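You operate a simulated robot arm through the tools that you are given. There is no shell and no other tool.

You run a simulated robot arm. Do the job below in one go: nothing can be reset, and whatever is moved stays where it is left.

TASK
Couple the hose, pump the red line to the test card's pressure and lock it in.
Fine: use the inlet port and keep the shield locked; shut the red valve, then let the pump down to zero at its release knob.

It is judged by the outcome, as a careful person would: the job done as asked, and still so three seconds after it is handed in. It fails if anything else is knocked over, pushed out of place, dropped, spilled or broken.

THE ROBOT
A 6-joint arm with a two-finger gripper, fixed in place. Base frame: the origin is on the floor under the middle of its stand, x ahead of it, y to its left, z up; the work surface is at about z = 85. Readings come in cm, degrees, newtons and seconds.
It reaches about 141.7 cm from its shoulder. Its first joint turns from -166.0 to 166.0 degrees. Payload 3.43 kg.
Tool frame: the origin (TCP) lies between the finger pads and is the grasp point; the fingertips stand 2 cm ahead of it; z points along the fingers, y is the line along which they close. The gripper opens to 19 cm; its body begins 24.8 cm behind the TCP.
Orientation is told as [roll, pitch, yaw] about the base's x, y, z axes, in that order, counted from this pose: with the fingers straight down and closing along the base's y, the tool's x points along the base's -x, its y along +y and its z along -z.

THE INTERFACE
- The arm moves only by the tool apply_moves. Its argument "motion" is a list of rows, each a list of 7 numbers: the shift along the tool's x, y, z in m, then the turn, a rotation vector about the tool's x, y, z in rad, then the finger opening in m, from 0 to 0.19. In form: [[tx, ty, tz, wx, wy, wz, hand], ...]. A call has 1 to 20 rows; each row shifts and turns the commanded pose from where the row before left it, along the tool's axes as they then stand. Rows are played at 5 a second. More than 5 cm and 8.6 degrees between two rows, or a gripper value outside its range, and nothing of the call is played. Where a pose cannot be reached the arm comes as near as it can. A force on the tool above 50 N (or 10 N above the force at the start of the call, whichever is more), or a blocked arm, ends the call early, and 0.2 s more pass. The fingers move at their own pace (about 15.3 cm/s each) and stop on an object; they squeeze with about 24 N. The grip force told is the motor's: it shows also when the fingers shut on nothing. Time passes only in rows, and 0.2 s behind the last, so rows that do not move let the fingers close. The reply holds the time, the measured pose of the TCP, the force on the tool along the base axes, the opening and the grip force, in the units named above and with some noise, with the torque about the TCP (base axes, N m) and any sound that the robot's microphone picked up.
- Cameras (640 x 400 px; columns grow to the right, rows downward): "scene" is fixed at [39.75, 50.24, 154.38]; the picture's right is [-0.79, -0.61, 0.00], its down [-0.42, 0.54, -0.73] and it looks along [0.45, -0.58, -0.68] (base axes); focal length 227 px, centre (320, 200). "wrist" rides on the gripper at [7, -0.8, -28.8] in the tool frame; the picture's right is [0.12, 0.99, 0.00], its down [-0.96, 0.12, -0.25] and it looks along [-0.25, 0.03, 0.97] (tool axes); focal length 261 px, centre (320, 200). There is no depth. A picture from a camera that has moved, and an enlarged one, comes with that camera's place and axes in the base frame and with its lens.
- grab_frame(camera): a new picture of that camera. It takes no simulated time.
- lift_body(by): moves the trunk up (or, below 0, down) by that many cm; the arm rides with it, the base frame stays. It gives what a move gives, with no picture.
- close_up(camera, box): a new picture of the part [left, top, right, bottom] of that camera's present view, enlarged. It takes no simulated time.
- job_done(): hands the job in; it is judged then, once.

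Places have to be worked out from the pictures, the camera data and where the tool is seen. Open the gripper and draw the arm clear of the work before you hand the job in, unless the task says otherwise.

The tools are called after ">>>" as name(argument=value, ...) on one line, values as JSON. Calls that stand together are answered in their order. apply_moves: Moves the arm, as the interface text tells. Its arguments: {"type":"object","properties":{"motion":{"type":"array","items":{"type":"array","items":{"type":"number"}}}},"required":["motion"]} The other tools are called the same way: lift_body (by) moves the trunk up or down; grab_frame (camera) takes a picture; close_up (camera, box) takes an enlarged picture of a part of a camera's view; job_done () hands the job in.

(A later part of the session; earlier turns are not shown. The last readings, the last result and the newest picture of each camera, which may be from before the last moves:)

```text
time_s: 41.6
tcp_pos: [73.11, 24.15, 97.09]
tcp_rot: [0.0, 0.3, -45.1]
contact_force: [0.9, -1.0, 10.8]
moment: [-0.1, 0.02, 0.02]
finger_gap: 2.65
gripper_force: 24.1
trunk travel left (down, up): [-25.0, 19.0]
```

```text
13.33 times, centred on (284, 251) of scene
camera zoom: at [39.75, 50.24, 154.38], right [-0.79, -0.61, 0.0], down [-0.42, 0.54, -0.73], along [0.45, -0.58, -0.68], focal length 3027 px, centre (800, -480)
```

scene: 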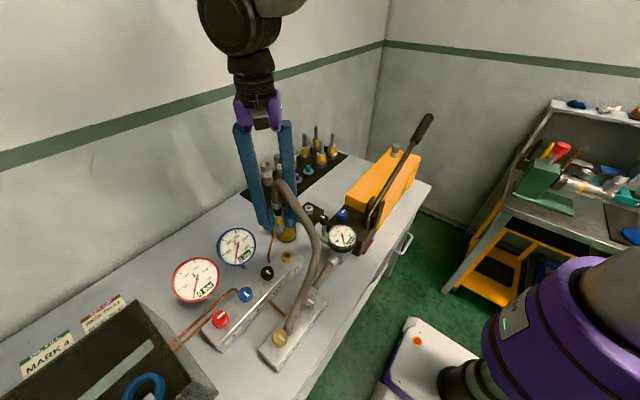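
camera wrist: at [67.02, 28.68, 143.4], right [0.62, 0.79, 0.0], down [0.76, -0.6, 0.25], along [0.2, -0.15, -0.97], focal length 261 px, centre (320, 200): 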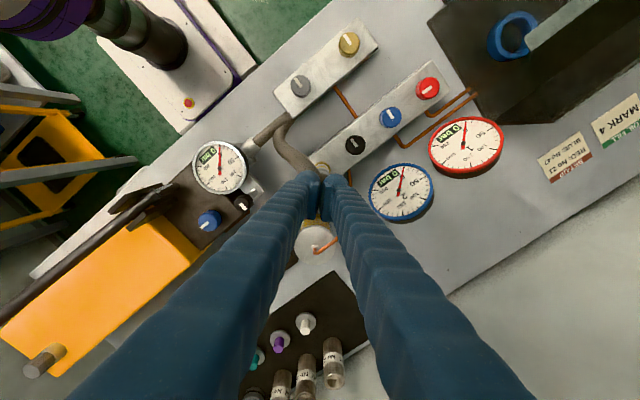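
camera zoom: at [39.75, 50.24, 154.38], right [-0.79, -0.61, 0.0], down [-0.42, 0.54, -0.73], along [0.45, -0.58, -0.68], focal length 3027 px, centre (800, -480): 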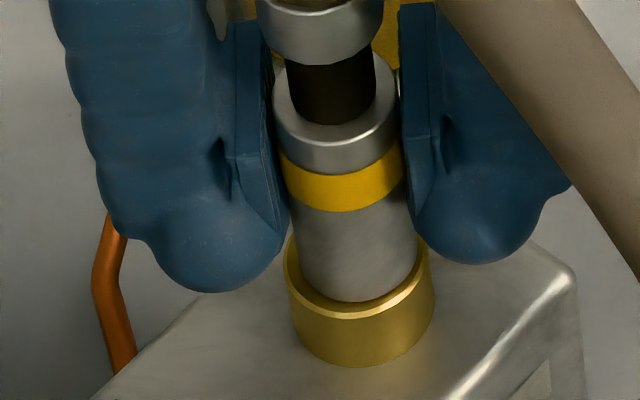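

It is concentric now with ~14 N press. I twist about +30° while pressing.

>>> apply_moves(motion=[[0, 0, 0.0005, 0, 0, 0.13, 0.0], [0, 0, 0, 0, 0, 0.13, 0.0], [0, 0, 0, 0, 0, 0.13, 0.0], [0, 0, 0, 0, 0, 0.13, 0.0]])

>>> close_up(camera="scene", box=[274, 236, 294, 266])

```text
time_s: 42.6
tcp_pos: [72.95, 24.38, 96.98]
tcp_rot: [-0.3, 0.2, -74.9]
contact_force: [-3.7, 0.8, 11.5]
moment: [0.19, 0.15, 0.05]
finger_gap: 2.64
gripper_force: 23.9
trunk travel left (down, up): [-25.0, 19.0]
```

```text
13.33 times, centred on (284, 251) of scene
camera zoom: at [39.75, 50.24, 154.38], right [-0.79, -0.61, 0.0], down [-0.42, 0.54, -0.73], along [0.45, -0.58, -0.68], focal length 3027 px, centre (800, -480)
```

zoom: 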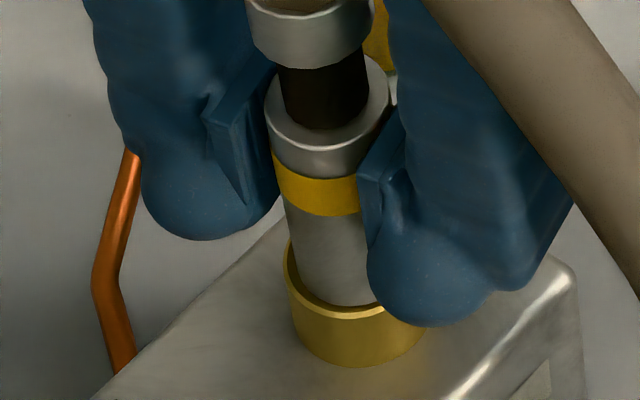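

No latch from that twist. I twist back the other way past the start, then return to −45°, still pressing lightly.

>>> apply_moves(motion=[[0, 0, 0, 0, 0, -0.13, 0.0], [0, 0, 0, 0, 0, -0.13, 0.0], [0, 0, 0, 0, 0, -0.13, 0.0], [0, 0, 0, 0, 0, -0.13, 0.0], [0, 0, 0, 0, 0, -0.13, 0.0], [0, 0, 0, 0, 0, -0.13, 0.0], [0, 0, 0, 0, 0, -0.13, 0.0], [0, 0, 0, 0, 0, -0.13, 0.0], [0, 0, 0, 0, 0, 0.13, 0.0], [0, 0, 0, 0, 0, 0.13, 0.0], [0, 0, 0, 0, 0, 0.13, 0.0], [0, 0, 0, 0, 0, 0.13, 0.0]])

>>> close_up(camera="scene", box=[274, 236, 294, 266])

```text
time_s: 45.2
tcp_pos: [73.02, 24.11, 96.84]
tcp_rot: [-0.1, 0.2, -45.1]
contact_force: [2.8, -2.0, 8.8]
moment: [-0.16, -0.08, 0.03]
finger_gap: 2.62
gripper_force: 23.8
trunk travel left (down, up): [-25.0, 19.0]
```

```text
13.33 times, centred on (284, 251) of scene
camera zoom: at [39.75, 50.24, 154.38], right [-0.79, -0.61, 0.0], down [-0.42, 0.54, -0.73], along [0.45, -0.58, -0.68], focal length 3027 px, centre (800, -480)
```

zoom: 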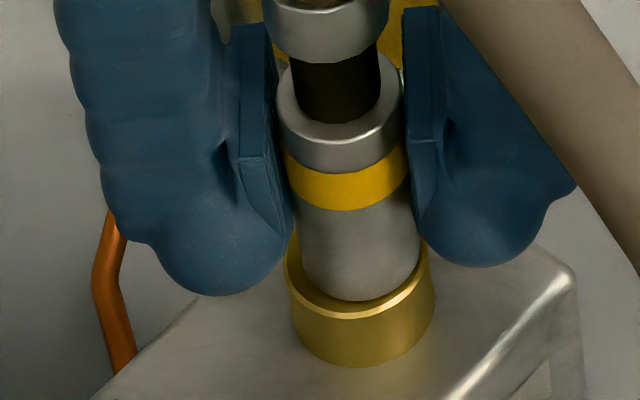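

Twisting does nothing, so it seems to need a firmer, straight push than grip friction allows. I release, rise, close the fingers, and take a look from above to centre on the ferrule.

>>> apply_moves(motion=[[0, 0, -0.001, 0, 0, 0, 0.0], [0, 0, 0, 0, 0, 0, 0.06], [0, 0, 0, 0, 0, 0, 0.06], [0, 0, -0.03, 0, 0, 0, 0.06], [0, 0, -0.045, 0, 0, 0, 0.06], [0, 0, -0.03, 0, 0, 0, 0.06]])

>>> close_up(camera="scene", box=[268, 216, 298, 262])

>>> close_up(camera="wrist", box=[280, 140, 360, 220])

```text
time_s: 46.6
tcp_pos: [73.15, 24.44, 107.26]
tcp_rot: [-0.1, 0.1, -45.1]
contact_force: [0.4, -0.3, 0.2]
moment: [0.01, -0.04, 0.03]
finger_gap: 6.01
gripper_force: 0.1
trunk travel left (down, up): [-25.0, 19.0]
```

```text
8.70 times, centred on (283, 239) of scene
camera zoom: at [39.75, 50.24, 154.38], right [-0.79, -0.61, 0.0], down [-0.42, 0.54, -0.73], along [0.45, -0.58, -0.68], focal length 1974 px, centre (642, -139)
```

zoom: 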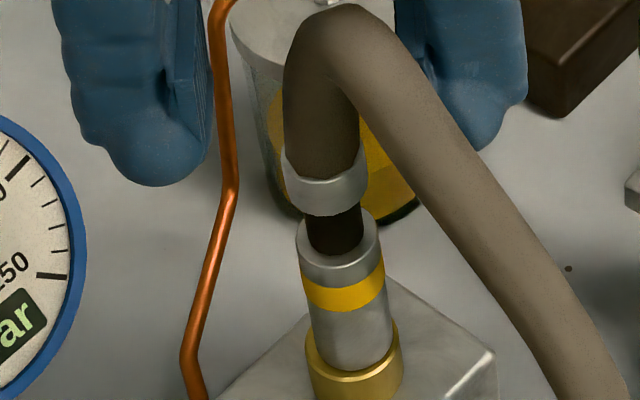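

```text
5.00 times, centred on (320, 180) of wrist
camera zoom: at [67.59, 28.8, 136.09], right [0.62, 0.79, 0.0], down [0.76, -0.6, 0.24], along [0.19, -0.15, -0.97], focal length 1303 px, centre (320, 300)
```

zoom: 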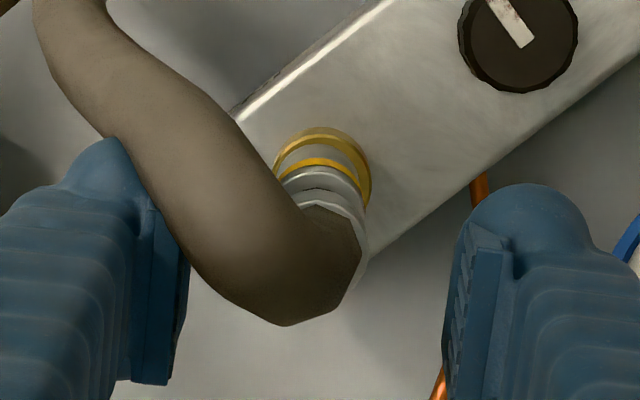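

I close the fingers above the hose bend and come down on the ferrule in fine steps to press straight and steadily.

>>> apply_moves(motion=[[0, 0, -0.03, 0, 0, 0, 0.06], [0, 0, -0.03, 0, 0, 0, 0.06], [0, 0, 0, 0, 0, 0, 0.0], [0, 0, 0, 0, 0, 0, 0.0], [-0.001, 0, 0.03, 0, 0, 0, 0.0], [0, 0, 0.03, 0, 0, 0, 0.0], [0, 0, 0.014, 0, 0, 0, 0.0]])

>>> close_up(camera="scene", box=[268, 216, 298, 262])

>>> close_up(camera="wrist", box=[280, 140, 360, 220])

```text
time_s: 48.2
tcp_pos: [73.1, 24.18, 106.11]
tcp_rot: [-0.1, 0.2, -45.1]
contact_force: [0.4, 0.8, 0.2]
moment: [-0.03, -0.01, 0.02]
finger_gap: 0.0
gripper_force: 24.6
trunk travel left (down, up): [-25.0, 19.0]
```

```text
8.70 times, centred on (283, 239) of scene
camera zoom: at [39.75, 50.24, 154.38], right [-0.79, -0.61, 0.0], down [-0.42, 0.54, -0.73], along [0.45, -0.58, -0.68], focal length 1974 px, centre (642, -139)
```

zoom: 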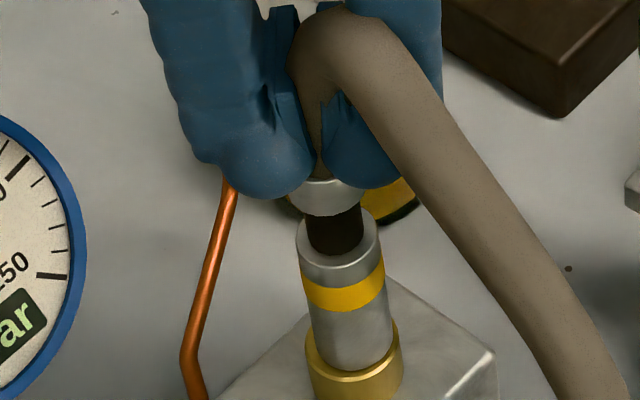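

```text
5.00 times, centred on (320, 180) of wrist
camera zoom: at [67.6, 28.58, 134.79], right [0.62, 0.79, 0.0], down [0.76, -0.6, 0.24], along [0.19, -0.15, -0.97], focal length 1303 px, centre (320, 300)
```

zoom: 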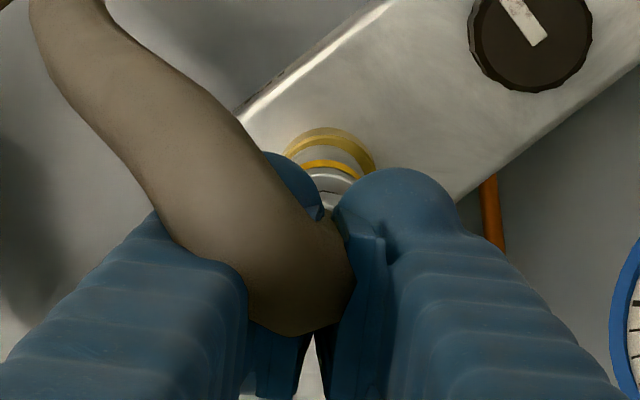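

Fingers are aligned with the ferrule. I step down 1 mm at a time.

>>> apply_moves(motion=[[0, 0, 0.0015, 0, 0, 0, 0.0], [0, 0, 0.0015, 0, 0, 0, 0.0], [0, 0, 0.0015, 0, 0, 0, 0.0], [0, 0, 0.0015, 0, 0, 0, 0.0], [0, 0, 0.001, 0, 0, 0, 0.0], [0, 0, 0, 0, 0, 0, 0.0]])

```text
time_s: 49.6
tcp_pos: [73.1, 24.13, 105.3]
tcp_rot: [0.0, 0.2, -45.1]
contact_force: [0.6, -0.2, 16.1]
moment: [0.09, 0.0, -0.01]
finger_gap: 0.57
gripper_force: 24.0
trunk travel left (down, up): [-25.0, 19.0]
```

Contact with 16 N at z 105.3 (fingers slightly wedged apart). I continue pressing in 1 mm steps.

>>> apply_moves(motion=[[0, 0, 0.001, 0, 0, 0, 0.0], [0, 0, 0.001, 0, 0, 0, 0.0], [0, 0, 0.001, 0, 0, 0, 0.0], [0, 0, 0, 0, 0, 0, 0.0], [0, 0, 0, 0, 0, 0, 0.0]])

>>> close_up(camera="scene", box=[268, 216, 298, 262])

```text
time_s: 50.9
tcp_pos: [73.26, 24.09, 105.53]
tcp_rot: [0.3, 0.1, -45.1]
contact_force: [-1.1, 0.0, 17.3]
moment: [0.13, -0.03, 0.03]
finger_gap: 0.6
gripper_force: 24.3
trunk travel left (down, up): [-25.0, 19.0]
stopped in row 5: the force on the tool passed its limit at 51 N (the readings are from after the stop); the commanded pose is now the measured one
```

```text
8.70 times, centred on (283, 239) of scene
camera zoom: at [39.75, 50.24, 154.38], right [-0.79, -0.61, 0.0], down [-0.42, 0.54, -0.73], along [0.45, -0.58, -0.68], focal length 1974 px, centre (642, -139)
```

zoom: 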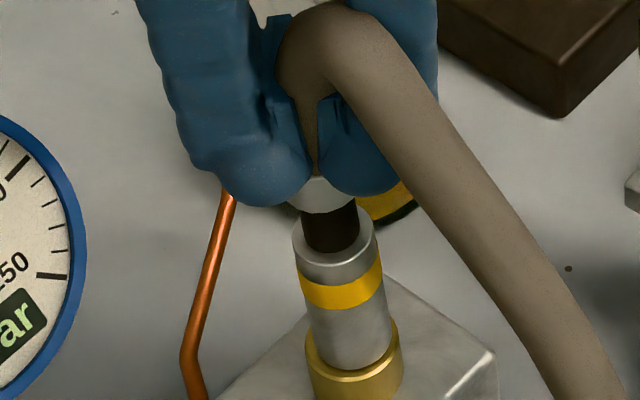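

51 N sustained brought no click, so force alone is not it. I enlarge the joint as far as possible to judge the seating and rise away.

>>> close_up(camera="scene", box=[278, 250, 290, 262])

>>> apply_moves(motion=[[0, 0, -0.02, 0, 0, 0, 0.0], [0, 0, -0.03, 0, 0, 0, 0.0], [0, 0, -0.03, 0, 0, 0, 0.0], [0, 0, 0, 0, 0, 0, 0.06], [0, 0, 0, 0, 0, 0, 0.06]])

>>> close_up(camera="scene", box=[276, 244, 292, 264])

>>> grab_frame(camera="scene")

```text
16.00 times, centred on (284, 256) of scene
camera zoom: at [39.75, 50.24, 154.38], right [-0.79, -0.61, 0.0], down [-0.42, 0.54, -0.73], along [0.45, -0.58, -0.68], focal length 3632 px, centre (896, -696)
```

zoom: 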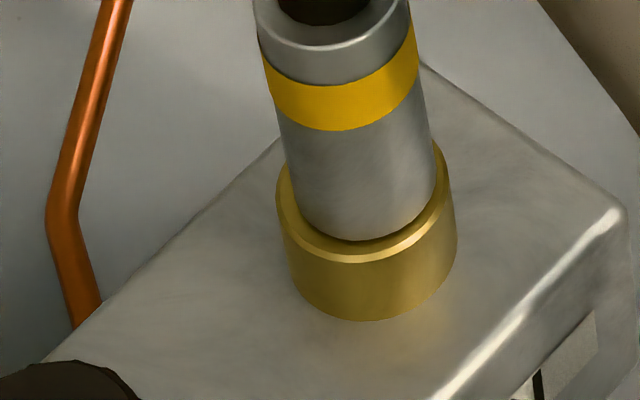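

```text
time_s: 52.1
tcp_pos: [73.29, 24.22, 113.27]
tcp_rot: [0.1, 0.1, -44.9]
contact_force: [1.1, 0.2, 0.6]
moment: [-0.02, -0.04, -0.05]
finger_gap: 5.99
gripper_force: 0.1
trunk travel left (down, up): [-25.0, 19.0]
```

```text
16.00 times, centred on (284, 254) of scene
camera zoom: at [39.75, 50.24, 154.38], right [-0.79, -0.61, 0.0], down [-0.42, 0.54, -0.73], along [0.45, -0.58, -0.68], focal length 3632 px, centre (896, -664)
```

zoom: 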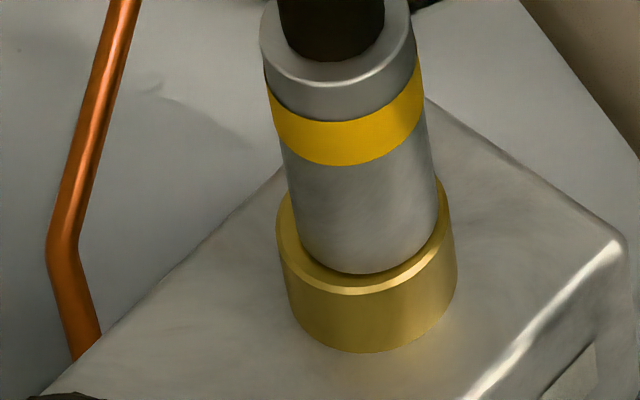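

```text
taken
```

scene: 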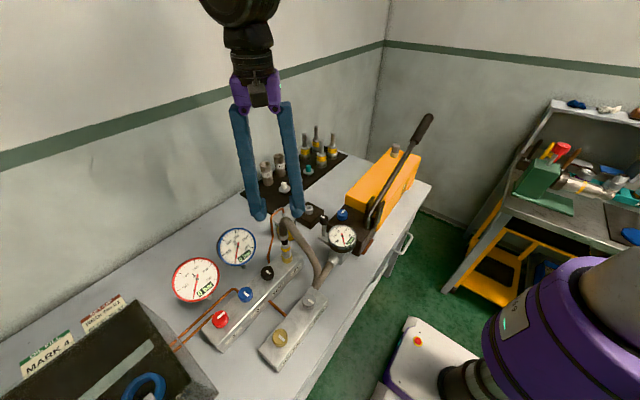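

The sleeve now sits concentric and flush on the ring. I grip it again and repeat the gentle pull test.

>>> apply_moves(motion=[[0, 0, 0.04, 0, 0, 0, 0.06], [0, 0, 0.04, 0, 0, 0, 0.06], [0, 0, 0.04, 0, 0, 0, 0.06], [0, 0, 0.035, 0, 0, 0, 0.06], [0, 0, 0, 0, 0, 0, 0.0], [0, 0, 0, 0, 0, 0, 0.0], [0, 0, 0, 0, 0, 0, 0.0], [0, 0, -0.002, 0, 0, 0, 0.0], [0, 0, -0.002, 0, 0, 0, 0.0]])

>>> close_up(camera="scene", box=[276, 244, 292, 264])

```text
time_s: 54.1
tcp_pos: [73.34, 24.34, 97.98]
tcp_rot: [0.2, 0.2, -45.0]
contact_force: [-0.7, 3.0, -3.8]
moment: [0.26, 0.07, -0.05]
finger_gap: 2.63
gripper_force: 24.2
trunk travel left (down, up): [-25.0, 19.0]
```

```text
16.00 times, centred on (284, 254) of scene
camera zoom: at [39.75, 50.24, 154.38], right [-0.79, -0.61, 0.0], down [-0.42, 0.54, -0.73], along [0.45, -0.58, -0.68], focal length 3632 px, centre (896, -664)
```

zoom: 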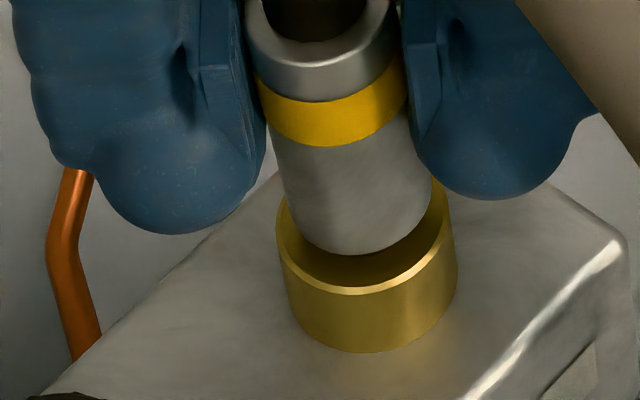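

It still lifts freely. I re-centre 2.5 mm toward tool −y, seat it with a light press and try a long clockwise turn (about 90°).

>>> apply_moves(motion=[[0, -0.0022, 0, 0, 0, 0, 0.0], [0, 0, 0.002, 0, 0, 0, 0.0], [0, 0, 0.002, 0, 0, 0, 0.0], [0, 0, 0.002, 0, 0, 0, 0.0], [0, 0, 0.001, 0, 0, 0, 0.0]])

>>> close_up(camera="scene", box=[276, 244, 292, 264])

```text
time_s: 55.3
tcp_pos: [73.05, 24.15, 97.61]
tcp_rot: [0.3, 0.1, -45.1]
contact_force: [-3.1, 5.3, 14.6]
moment: [0.28, 0.24, -0.02]
finger_gap: 2.63
gripper_force: 24.1
trunk travel left (down, up): [-25.0, 19.0]
```

```text
16.00 times, centred on (284, 254) of scene
camera zoom: at [39.75, 50.24, 154.38], right [-0.79, -0.61, 0.0], down [-0.42, 0.54, -0.73], along [0.45, -0.58, -0.68], focal length 3632 px, centre (896, -664)
```

zoom: 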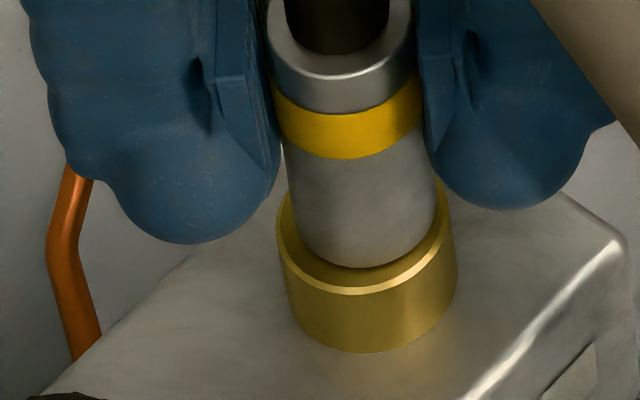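

It sits ~2 mm toward tool −x again with side force; I shift +x 2 mm, press lightly, then turn clockwise 90°.

>>> apply_moves(motion=[[0, 0, -0.0015, 0, 0, 0, 0.0], [0.002, 0, 0, 0, 0, 0, 0.0], [0, 0, 0.0015, 0, 0, 0, 0.0], [0, 0, 0, 0, 0, 0.13, 0.0], [0, 0, 0, 0, 0, 0.13, 0.0], [0, 0, 0, 0, 0, 0.13, 0.0], [0, 0, 0, 0, 0, 0.13, 0.0], [0, 0, 0, 0, 0, 0.13, 0.0], [0, 0, 0, 0, 0, 0.13, 0.0], [0, 0, 0, 0, 0, 0.13, 0.0], [0, 0, 0, 0, 0, 0.13, 0.0], [0, 0, 0, 0, 0, 0.13, 0.0], [0, 0, 0, 0, 0, 0.13, 0.0], [0, 0, 0, 0, 0, 0.13, 0.0], [0, 0, 0, 0, 0, 0.13, 0.0]])

>>> close_up(camera="scene", box=[268, 216, 298, 262])

```text
time_s: 58.5
tcp_pos: [73.0, 24.27, 97.46]
tcp_rot: [-0.2, 0.0, -134.6]
contact_force: [-0.6, 2.3, 2.2]
moment: [0.16, -0.02, 0.03]
finger_gap: 2.65
gripper_force: 23.9
trunk travel left (down, up): [-25.0, 19.0]
```

```text
8.70 times, centred on (283, 239) of scene
camera zoom: at [39.75, 50.24, 154.38], right [-0.79, -0.61, 0.0], down [-0.42, 0.54, -0.73], along [0.45, -0.58, -0.68], focal length 1974 px, centre (642, -139)
```

zoom: 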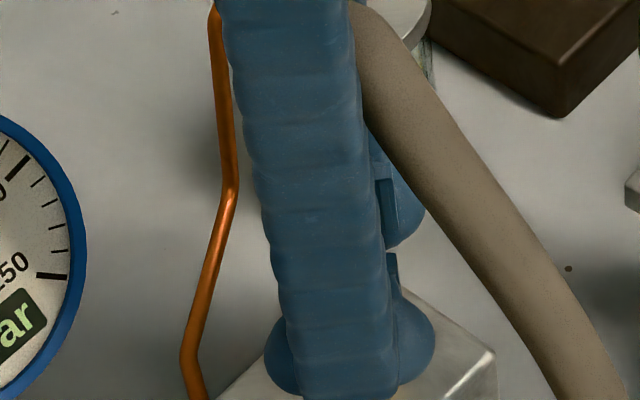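

Turned 90° with no sound and hardly any torque. I press down, then pull up gently to see if it holds now.

>>> apply_moves(motion=[[0, 0, 0.002, 0, 0, 0, 0.0], [0, 0, 0.001, 0, 0, 0, 0.0], [0, 0, 0, 0, 0, 0, 0.0]])

>>> apply_moves(motion=[[0, 0, -0.002, 0, 0, 0, 0.0], [0, 0, -0.002, 0, 0, 0, 0.0], [0, 0, -0.002, 0, 0, 0, 0.0]])

>>> grab_frame(camera="wrist")

>>> close_up(camera="wrist", box=[280, 140, 360, 220])

```text
time_s: 59.3
tcp_pos: [73.1, 24.18, 97.24]
tcp_rot: [-0.2, 0.2, -134.6]
contact_force: [-2.3, 4.4, 17.7]
moment: [0.12, -0.01, 0.01]
finger_gap: 2.66
gripper_force: 24.2
trunk travel left (down, up): [-25.0, 19.0]
```

```text
time_s: 60.1
tcp_pos: [72.94, 24.11, 97.58]
tcp_rot: [-0.2, -0.1, -134.5]
contact_force: [-2.6, 3.4, -1.8]
moment: [0.17, 0.08, 0.0]
finger_gap: 2.64
gripper_force: 24.5
trunk travel left (down, up): [-25.0, 19.0]
```

```text
taken
camera wrist: at [77.32, 29.81, 126.29], right [0.79, -0.61, 0.0], down [-0.59, -0.77, 0.25], along [-0.15, -0.19, -0.97], focal length 261 px, centre (320, 200)
```

wrist: 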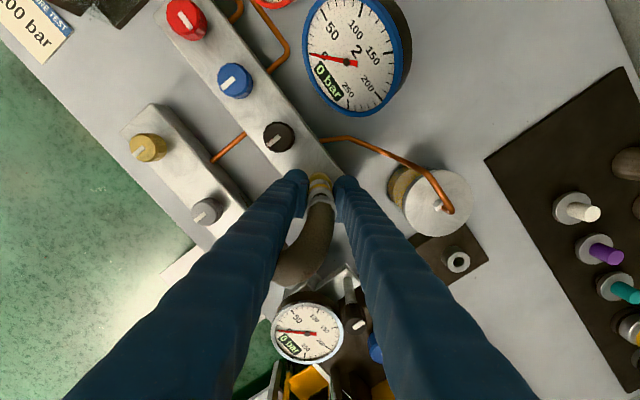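

```text
5.00 times, centred on (320, 180) of wrist
camera zoom: at [77.32, 29.81, 126.29], right [0.79, -0.61, 0.0], down [-0.59, -0.77, 0.25], along [-0.15, -0.19, -0.97], focal length 1303 px, centre (320, 300)
```

zoom: 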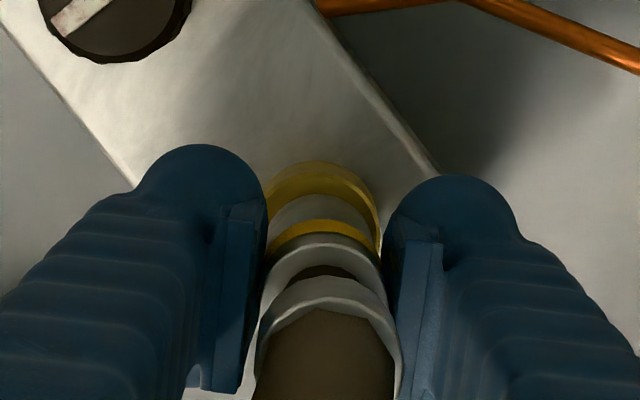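

Again it lifts freely; force, depth and twist make no difference, and the parking socket had no latch either, so this looks like a plain push-in seat. I null the side force (shift tool −y), seat it and check centring from this new side.

>>> apply_moves(motion=[[0, -0.0015, 0, 0, 0, 0, 0.0], [0, 0, 0, 0, 0, 0, 0.0]])

>>> close_up(camera="wrist", box=[290, 150, 350, 210])

```text
time_s: 60.7
tcp_pos: [72.81, 24.31, 97.7]
tcp_rot: [-0.3, 0.0, -134.6]
contact_force: [0.0, -0.5, -2.6]
moment: [-0.01, 0.04, 0.01]
finger_gap: 2.64
gripper_force: 24.1
trunk travel left (down, up): [-25.0, 19.0]
```

```text
6.67 times, centred on (320, 180) of wrist
camera zoom: at [77.19, 29.89, 126.36], right [0.79, -0.61, 0.0], down [-0.59, -0.77, 0.25], along [-0.15, -0.19, -0.97], focal length 1738 px, centre (320, 333)
```

zoom: 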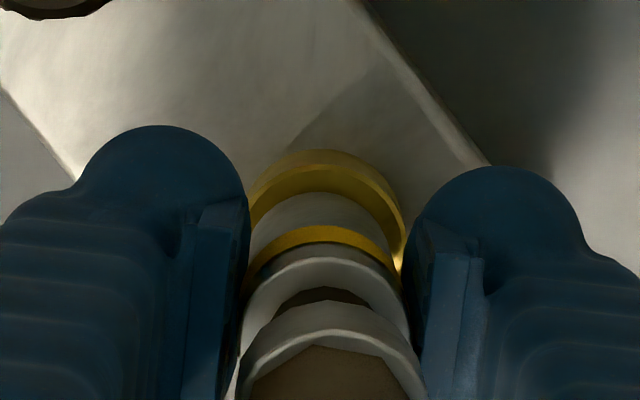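

Side force is zero and the sleeve is centred on the ring. I press it home straight (rows of 2 mm).

>>> apply_moves(motion=[[0, 0, 0.002, 0, 0, 0, 0.0], [0, 0, 0.002, 0, 0, 0, 0.0], [0, 0, 0.002, 0, 0, 0, 0.0], [0, 0, 0, 0, 0, 0, 0.0]])

>>> close_up(camera="wrist", box=[290, 150, 350, 210])

```text
time_s: 61.7
tcp_pos: [72.82, 24.26, 97.19]
tcp_rot: [-0.1, 0.2, -134.5]
contact_force: [-0.5, 4.0, 9.2]
moment: [0.21, -0.07, 0.02]
finger_gap: 2.65
gripper_force: 23.9
trunk travel left (down, up): [-25.0, 19.0]
```

```text
6.67 times, centred on (320, 180) of wrist
camera zoom: at [77.17, 29.85, 125.92], right [0.79, -0.61, 0.0], down [-0.59, -0.77, 0.24], along [-0.15, -0.19, -0.97], focal length 1738 px, centre (320, 333)
```

zoom: 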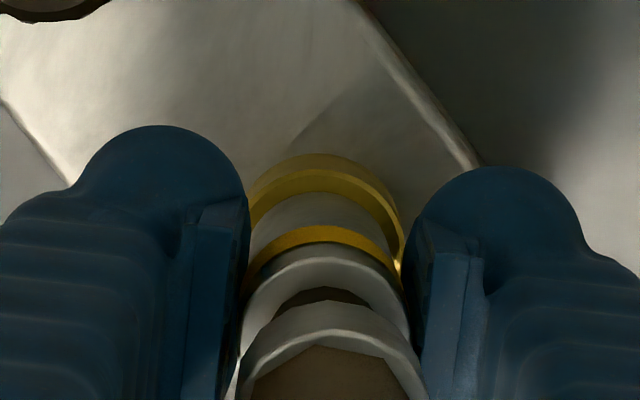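

Some side load appears only on contact. I turn it back counter-clockwise 90° under this light press (needed anyway to free the wrist), watching for any catch.

>>> apply_moves(motion=[[0, 0, 0.0005, 0, 0, -0.13, 0.0], [0, 0, 0, 0, 0, -0.13, 0.0], [0, 0, 0, 0, 0, -0.13, 0.0], [0, 0, 0.0003, 0, 0, -0.13, 0.0], [0, 0, 0, 0, 0, -0.13, 0.0], [0, 0, 0, 0, 0, -0.13, 0.0], [0, 0, 0.0003, 0, 0, -0.13, 0.0], [0, 0, 0, 0, 0, -0.13, 0.0], [0, 0, 0, 0, 0, -0.13, 0.0], [0, 0, 0.0003, 0, 0, -0.13, 0.0], [0, 0, 0, 0, 0, -0.13, 0.0], [0, 0, 0, 0, 0, -0.13, 0.0]])

>>> close_up(camera="scene", box=[276, 244, 292, 264])

```text
time_s: 64.3
tcp_pos: [72.74, 24.15, 96.89]
tcp_rot: [0.1, 0.2, -44.9]
contact_force: [2.5, 7.7, 16.8]
moment: [0.34, 0.08, -0.06]
finger_gap: 2.66
gripper_force: 24.5
trunk travel left (down, up): [-25.0, 19.0]
```

```text
16.00 times, centred on (284, 254) of scene
camera zoom: at [39.75, 50.24, 154.38], right [-0.79, -0.61, 0.0], down [-0.42, 0.54, -0.73], along [0.45, -0.58, -0.68], focal length 3632 px, centre (896, -664)
```

zoom: 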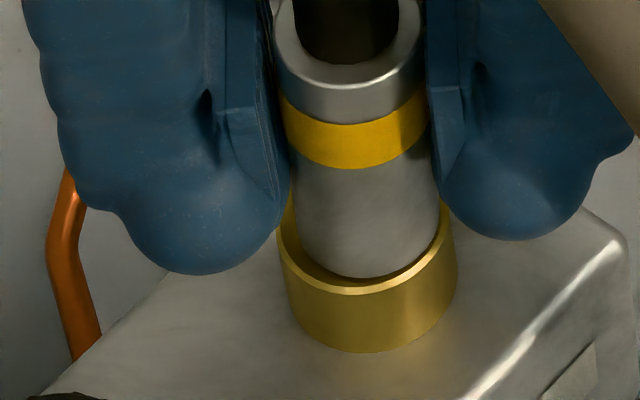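

Nothing caught. The sleeve sits flush and concentric within about 1 mm, exactly as it did in its parking socket. I ease the load and release it.

>>> apply_moves(motion=[[0, 0, -0.0015, 0, 0, 0, 0.0], [-0.0008, 0, 0, 0, 0, 0, 0.0], [0, 0, 0, 0, 0, 0, 0.04], [0, 0, 0, 0, 0, 0, 0.06], [0, 0, 0, 0, 0, 0, 0.06]])

>>> close_up(camera="scene", box=[276, 244, 292, 264])

>>> close_up(camera="wrist", box=[280, 150, 360, 230])

```text
time_s: 65.5
tcp_pos: [72.97, 24.09, 97.05]
tcp_rot: [0.0, 0.2, -45.1]
contact_force: [0.0, 0.2, 0.4]
moment: [-0.01, 0.02, -0.01]
finger_gap: 6.0
gripper_force: 0.1
trunk travel left (down, up): [-25.0, 19.0]
```

```text
16.00 times, centred on (284, 254) of scene
camera zoom: at [39.75, 50.24, 154.38], right [-0.79, -0.61, 0.0], down [-0.42, 0.54, -0.73], along [0.45, -0.58, -0.68], focal length 3632 px, centre (896, -664)
```

zoom: 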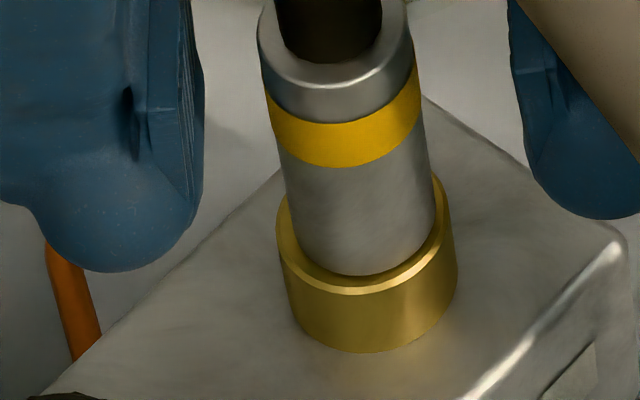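

```text
5.00 times, centred on (320, 190) of wrist
camera zoom: at [67.36, 28.49, 125.81], right [0.62, 0.79, 0.0], down [0.76, -0.6, 0.24], along [0.19, -0.15, -0.97], focal length 1303 px, centre (320, 250)
```

zoom: 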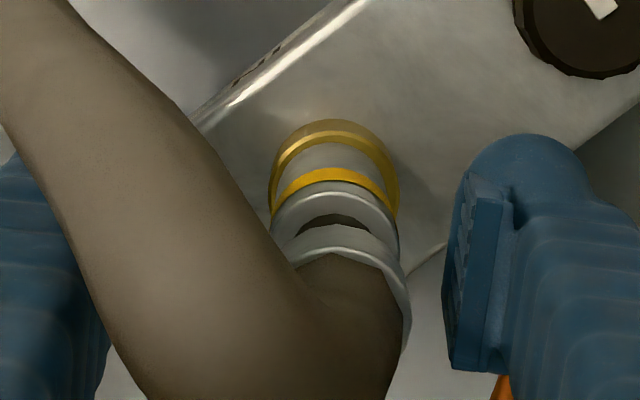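

The coupling stands upright, flush in the IN port. Before pumping I rise clear and move toward the pump lever's grip near (59, −36, 116), turning the fingers to close along x.

>>> apply_moves(motion=[[0, 0, -0.03, 0, 0, 0, 0.06], [0, 0, -0.045, 0, 0, 0, 0.06], [0, 0, -0.045, 0, 0, 0, 0.06], [0, 0, -0.045, 0, 0, 0, 0.06], [0, 0, -0.045, 0, 0, 0.131, 0.08], [0, 0, 0, 0, 0, 0.131, 0.08], [0, 0, 0, 0, 0, 0.131, 0.08], [0, 0, 0, 0, 0, 0.131, 0.08], [0, 0, 0, 0, 0, 0.131, 0.08], [0, 0, 0, 0, 0, 0.131, 0.08]])

>>> close_up(camera="scene", box=[235, 180, 345, 300])

```text
time_s: 67.7
tcp_pos: [73.11, 24.1, 118.1]
tcp_rot: [-0.1, 0.2, -90.2]
contact_force: [0.8, -0.5, -0.4]
moment: [-0.01, 0.02, -0.01]
finger_gap: 7.99
gripper_force: 0.1
trunk travel left (down, up): [-25.0, 19.0]
```

```text
3.33 times, centred on (290, 240) of scene
camera zoom: at [39.75, 50.24, 154.38], right [-0.79, -0.61, 0.0], down [-0.42, 0.54, -0.73], along [0.45, -0.58, -0.68], focal length 757 px, centre (420, 67)
```

zoom: 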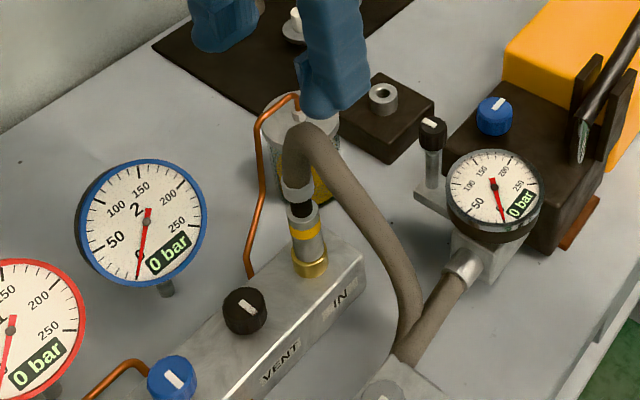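

The coupling stays in the port, all gauges at 0. I now travel to above the lever grip.

>>> apply_moves(motion=[[-0.0446, -0.0108, -0.011, 0, 0, 0, 0.1], [-0.0446, -0.0108, -0.011, 0, 0, 0, 0.1], [-0.0446, -0.0108, -0.011, 0, 0, 0, 0.1], [-0.0446, -0.0108, -0.011, 0, 0, 0, 0.1], [-0.0446, -0.0108, -0.011, 0, 0, 0, 0.1], [-0.0446, -0.0108, -0.011, 0, 0, 0, 0.1], [-0.0446, -0.0108, -0.011, 0, 0, 0, 0.1], [-0.0446, -0.0108, -0.011, 0, 0, 0, 0.1], [-0.0446, -0.0108, -0.011, 0, 0, 0, 0.1], [-0.0446, -0.0108, -0.011, 0, 0, 0, 0.1], [-0.0446, -0.0108, -0.011, 0, 0, 0, 0.1], [-0.0446, -0.0108, -0.011, 0, 0, 0, 0.1], [-0.0446, -0.0108, -0.011, 0, 0, 0, 0.1]])

>>> grab_frame(camera="wrist")

>>> grab_frame(camera="scene")

```text
time_s: 70.5
tcp_pos: [58.84, -33.89, 132.27]
tcp_rot: [-0.1, 0.2, -90.0]
contact_force: [0.4, -0.9, -0.7]
moment: [0.07, -0.01, -0.03]
finger_gap: 10.0
gripper_force: 0.1
trunk travel left (down, up): [-25.0, 19.0]
```

```text
taken
camera wrist: at [58.04, -26.76, 161.02], right [0.99, 0.12, 0.0], down [0.11, -0.96, 0.24], along [0.03, -0.24, -0.97], focal length 261 px, centre (320, 200)
```

wrist: 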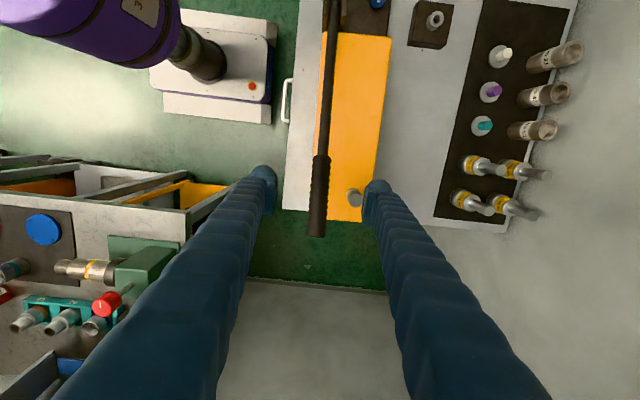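

```text
taken
```

scene: 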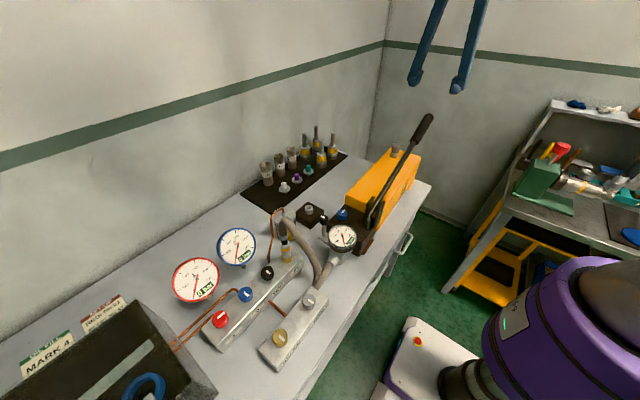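

The lever grip lies under the TCP (x≈59), with the filler cap at (66.6, −37) beside it, so I keep the fingers narrow. I descend around the grip at y≈−35, z≈116.

>>> apply_moves(motion=[[-0.0025, 0.002, 0.04, 0, 0, 0, 0.06], [-0.0025, 0, 0.04, 0, 0, 0, 0.06], [-0.0025, 0, 0.04, 0, 0, 0, 0.06], [-0.0025, 0, 0.035, 0, 0, 0, 0.06]])

>>> close_up(camera="scene", box=[330, 60, 480, 220])

>>> close_up(camera="wrist", box=[240, 120, 400, 240])

```text
time_s: 71.5
tcp_pos: [59.21, -34.62, 117.01]
tcp_rot: [-0.2, 0.2, -90.1]
contact_force: [-0.1, -1.1, 0.0]
moment: [0.0, 0.05, 0.01]
finger_gap: 6.0
gripper_force: 0.0
trunk travel left (down, up): [-25.0, 19.0]
```

```text
2.50 times, centred on (405, 140) of scene
camera zoom: at [39.75, 50.24, 154.38], right [-0.79, -0.61, 0.0], down [-0.42, 0.54, -0.73], along [0.45, -0.58, -0.68], focal length 568 px, centre (108, 350)
```

zoom: 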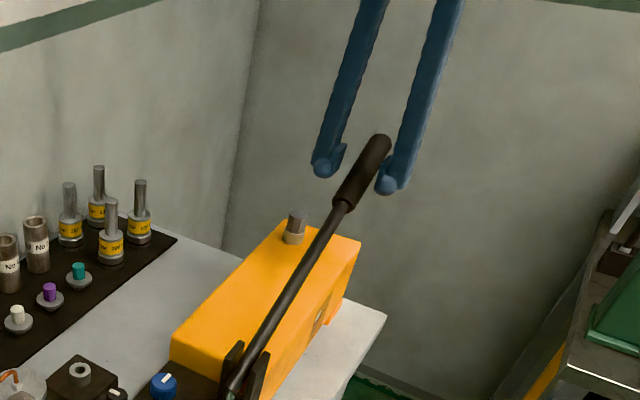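

```text
3.33 times, centred on (320, 180) of wrist
camera zoom: at [58.31, -27.63, 145.77], right [0.99, 0.12, 0.0], down [0.11, -0.96, 0.24], along [0.03, -0.24, -0.97], focal length 869 px, centre (320, 267)
```

zoom: 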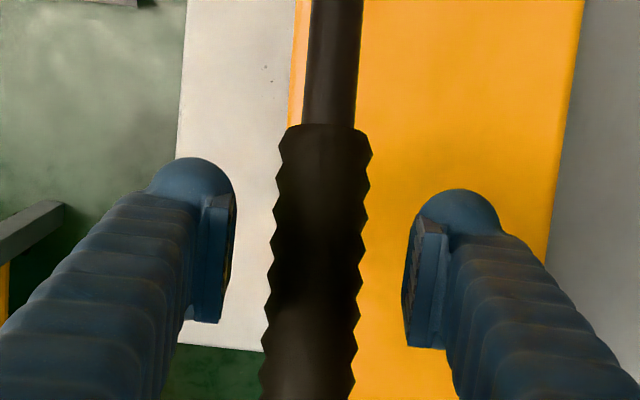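

The fingers straddle the grip well. I lower 0.8 cm and close on the handle.

>>> apply_moves(motion=[[0, 0, 0.008, 0, 0, 0, 0.06], [0, 0, 0, 0, 0, 0, 0.0], [0, 0, 0, 0, 0, 0, 0.0], [0, 0, 0, 0, 0, 0, 0.0]])

>>> close_up(camera="scene", box=[330, 60, 480, 220])

>>> close_up(camera="scene", box=[160, 210, 370, 320])

```text
time_s: 72.5
tcp_pos: [59.02, -34.71, 116.04]
tcp_rot: [-0.1, 0.3, -90.0]
contact_force: [-4.8, -5.0, -0.9]
moment: [-0.17, -0.01, 0.62]
finger_gap: 3.17
gripper_force: 23.8
trunk travel left (down, up): [-25.0, 19.0]
```

```text
2.50 times, centred on (405, 140) of scene
camera zoom: at [39.75, 50.24, 154.38], right [-0.79, -0.61, 0.0], down [-0.42, 0.54, -0.73], along [0.45, -0.58, -0.68], focal length 568 px, centre (108, 350)
```

zoom: 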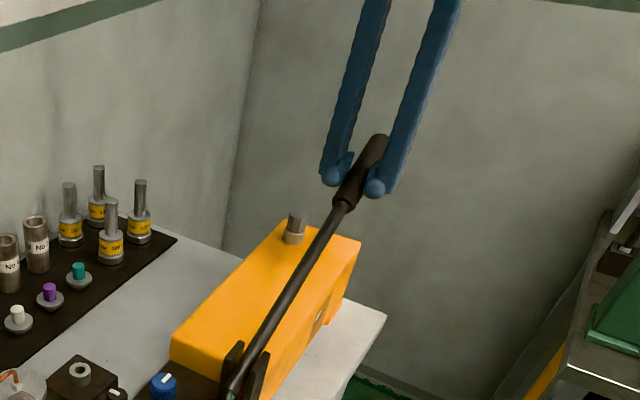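

```text
3.05 times, centred on (265, 265) of scene
camera zoom: at [39.75, 50.24, 154.38], right [-0.79, -0.61, 0.0], down [-0.42, 0.54, -0.73], along [0.45, -0.58, -0.68], focal length 692 px, centre (488, 2)
```

zoom: 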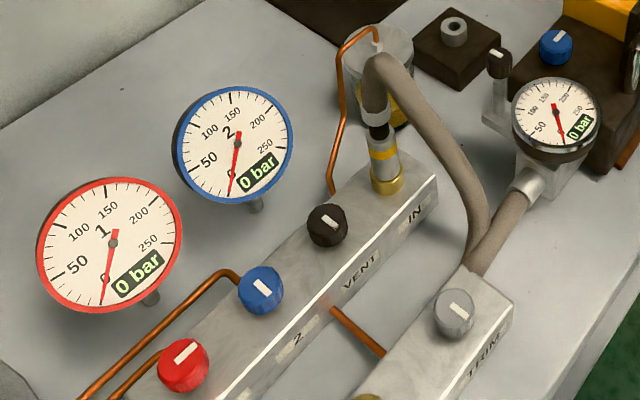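

The handle is held. I make a first small downstroke of about 2 cm along the lever's arc and watch the gauges and the coupling.

>>> apply_moves(motion=[[0, -0.001, 0, 0, 0, -0.035, 0.0], [-0.005, 0, 0.01, 0, 0, 0, 0.0], [-0.005, 0, 0.01, 0, 0, 0, 0.0]])

>>> close_up(camera="scene", box=[160, 210, 370, 320])

>>> close_up(camera="scene", box=[330, 60, 480, 220])

```text
time_s: 73.3
tcp_pos: [59.07, -35.53, 114.0]
tcp_rot: [-0.2, 0.4, -88.1]
contact_force: [8.1, 20.7, 0.0]
moment: [0.71, -0.06, -0.09]
finger_gap: 3.14
gripper_force: 24.1
trunk travel left (down, up): [-25.0, 19.0]
```

```text
3.05 times, centred on (265, 265) of scene
camera zoom: at [39.75, 50.24, 154.38], right [-0.79, -0.61, 0.0], down [-0.42, 0.54, -0.73], along [0.45, -0.58, -0.68], focal length 692 px, centre (488, 2)
```

zoom: 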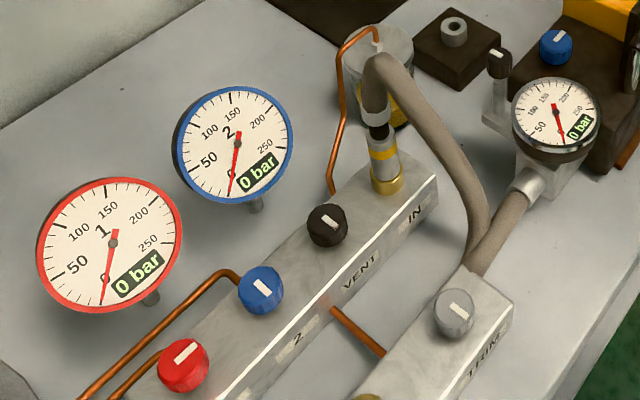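

```text
2.50 times, centred on (405, 140) of scene
camera zoom: at [39.75, 50.24, 154.38], right [-0.79, -0.61, 0.0], down [-0.42, 0.54, -0.73], along [0.45, -0.58, -0.68], focal length 568 px, centre (108, 350)
```

zoom: 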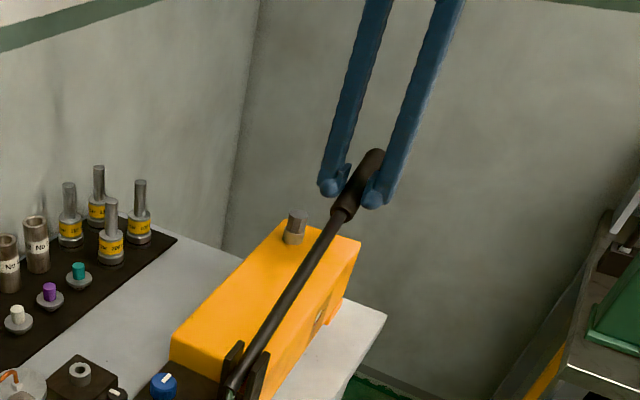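

The lever moved 2 cm freely with gauges still at 0; the 20 N along +y means my arc ran slightly too far outward. I correct that and continue the downstroke another 4 cm.

>>> apply_moves(motion=[[0.002, 0.0008, 0, 0, 0, 0, 0.0], [-0.003, 0, 0.01, 0, 0, 0, 0.0], [-0.0028, 0, 0.01, 0, 0, 0, 0.0], [-0.0025, 0, 0.01, 0, 0, 0, 0.0], [-0.0023, 0, 0.01, 0, 0, 0, 0.0]])

>>> close_up(camera="scene", box=[160, 210, 370, 320])

```text
time_s: 74.5
tcp_pos: [59.05, -36.63, 109.91]
tcp_rot: [-0.1, 0.2, -88.1]
contact_force: [3.1, 6.6, 1.8]
moment: [0.29, 0.38, -0.16]
finger_gap: 3.15
gripper_force: 23.7
trunk travel left (down, up): [-25.0, 19.0]
```

```text
3.05 times, centred on (265, 265) of scene
camera zoom: at [39.75, 50.24, 154.38], right [-0.79, -0.61, 0.0], down [-0.42, 0.54, -0.73], along [0.45, -0.58, -0.68], focal length 692 px, centre (488, 2)
```

zoom: 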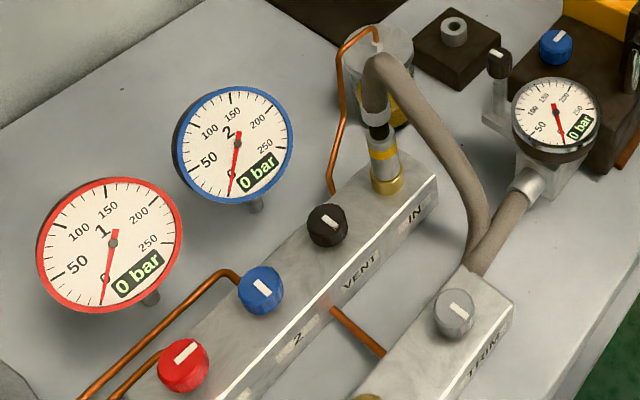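

Still 0 bar and almost no resistance, with no leak in sight. I continue down another 4 cm.

>>> apply_moves(motion=[[-0.0015, 0, 0.01, 0, 0, 0, 0.0], [-0.0015, 0, 0.01, 0, 0, 0, 0.0], [-0.0012, 0, 0.01, 0, 0, 0, 0.0], [-0.001, 0, 0.01, 0, 0, 0, 0.0]])

>>> close_up(camera="scene", box=[160, 210, 370, 320])

>>> close_up(camera="scene", box=[330, 60, 480, 220])

```text
time_s: 75.5
tcp_pos: [59.1, -37.23, 106.09]
tcp_rot: [-0.2, 0.1, -88.1]
contact_force: [9.9, 8.4, 2.5]
moment: [0.09, 0.29, -0.13]
finger_gap: 3.15
gripper_force: 24.5
trunk travel left (down, up): [-25.0, 19.0]
```

```text
3.05 times, centred on (265, 265) of scene
camera zoom: at [39.75, 50.24, 154.38], right [-0.79, -0.61, 0.0], down [-0.42, 0.54, -0.73], along [0.45, -0.58, -0.68], focal length 692 px, centre (488, 2)
```

zoom: 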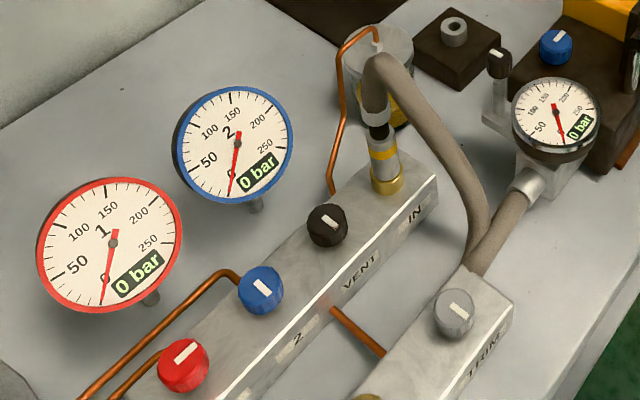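

```text
2.50 times, centred on (405, 140) of scene
camera zoom: at [39.75, 50.24, 154.38], right [-0.79, -0.61, 0.0], down [-0.42, 0.54, -0.73], along [0.45, -0.58, -0.68], focal length 568 px, centre (108, 350)
```

zoom: 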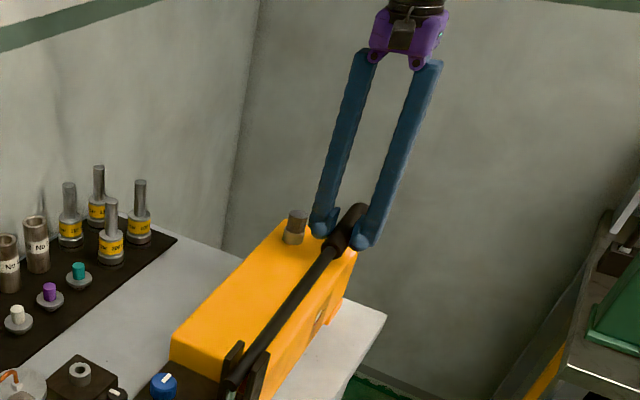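

A 10 cm stroke raised nothing (0 bar everywhere, no resistance, no leak). I bring the lever back up and do one more stroke to see whether the lines only needed filling.

>>> apply_moves(motion=[[0.0022, 0.0008, -0.02, 0, 0, 0, 0.0], [0.003, 0, -0.02, 0, 0, 0, 0.0], [0.0046, 0, -0.02, 0, 0, 0, 0.0], [0.0056, 0, -0.02, 0, 0, 0, 0.0], [0.0075, 0, -0.018, 0, 0, 0, 0.0]])

>>> apply_moves(motion=[[-0.0075, 0, 0.018, 0, 0, 0, 0.0], [-0.0056, 0, 0.02, 0, 0, 0, 0.0], [-0.0046, 0, 0.02, 0, 0, 0, 0.0], [-0.003, 0, 0.02, 0, 0, 0, 0.0], [-0.0022, 0, 0.02, 0, 0, 0, 0.0]])

>>> close_up(camera="scene", box=[160, 210, 370, 320])

```text
time_s: 76.7
tcp_pos: [58.95, -34.93, 115.93]
tcp_rot: [0.0, 0.0, -88.1]
contact_force: [12.9, -9.5, 6.4]
moment: [0.1, -0.53, 0.03]
finger_gap: 3.13
gripper_force: 23.9
trunk travel left (down, up): [-25.0, 19.0]
```

```text
time_s: 77.9
tcp_pos: [59.2, -37.03, 105.82]
tcp_rot: [-0.2, 0.3, -88.0]
contact_force: [13.3, 9.1, 1.5]
moment: [-0.27, 0.23, -0.02]
finger_gap: 3.15
gripper_force: 24.1
trunk travel left (down, up): [-25.0, 19.0]
```

```text
3.05 times, centred on (265, 265) of scene
camera zoom: at [39.75, 50.24, 154.38], right [-0.79, -0.61, 0.0], down [-0.42, 0.54, -0.73], along [0.45, -0.58, -0.68], focal length 692 px, centre (488, 2)
```

zoom: 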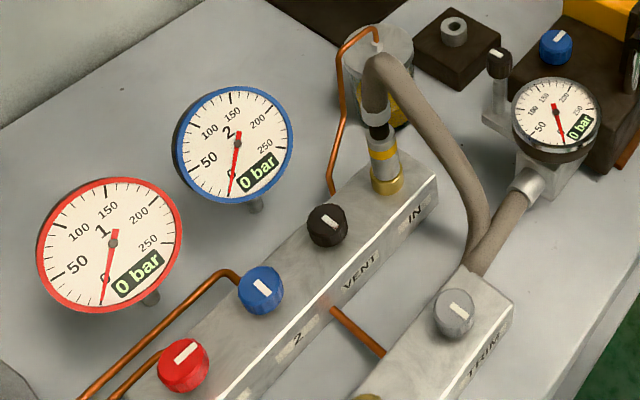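

Two strokes give no pressure at all, so the pump's release knob (mark along y, like the open red valve) is evidently open. I bring the lever up, let go, and rise to go and shut the release.

>>> apply_moves(motion=[[0.0022, 0.001, -0.02, 0, 0, 0, 0.0], [0.003, 0, -0.02, 0, 0, 0, 0.0], [0.0046, 0, -0.02, 0, 0, 0, 0.0], [0.0056, 0, -0.02, 0, 0, 0, 0.0], [0.0075, 0, -0.018, 0, 0, 0, 0.0], [0, 0, 0, 0, 0, 0, 0.05], [0, 0, 0, 0, 0, 0, 0.06], [0, 0, -0.04, 0, 0, 0, 0.06], [0, 0, -0.045, 0, 0, 0, 0.06]])

>>> grab_frame(camera="scene")

```text
time_s: 79.9
tcp_pos: [58.85, -35.03, 124.47]
tcp_rot: [0.0, 0.2, -88.1]
contact_force: [-0.5, -0.3, -0.6]
moment: [-0.01, -0.03, 0.0]
finger_gap: 6.01
gripper_force: 0.0
trunk travel left (down, up): [-25.0, 19.0]
```

```text
taken
```

scene: 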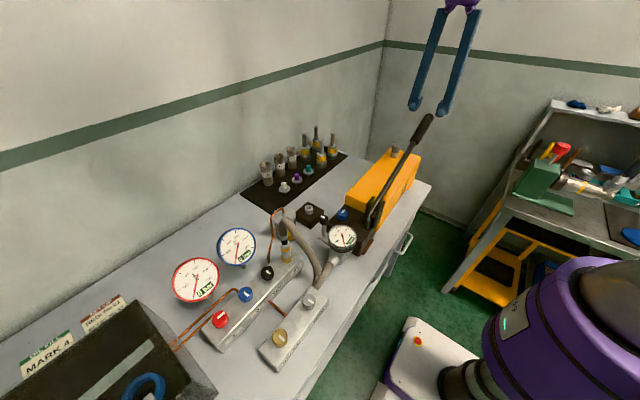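

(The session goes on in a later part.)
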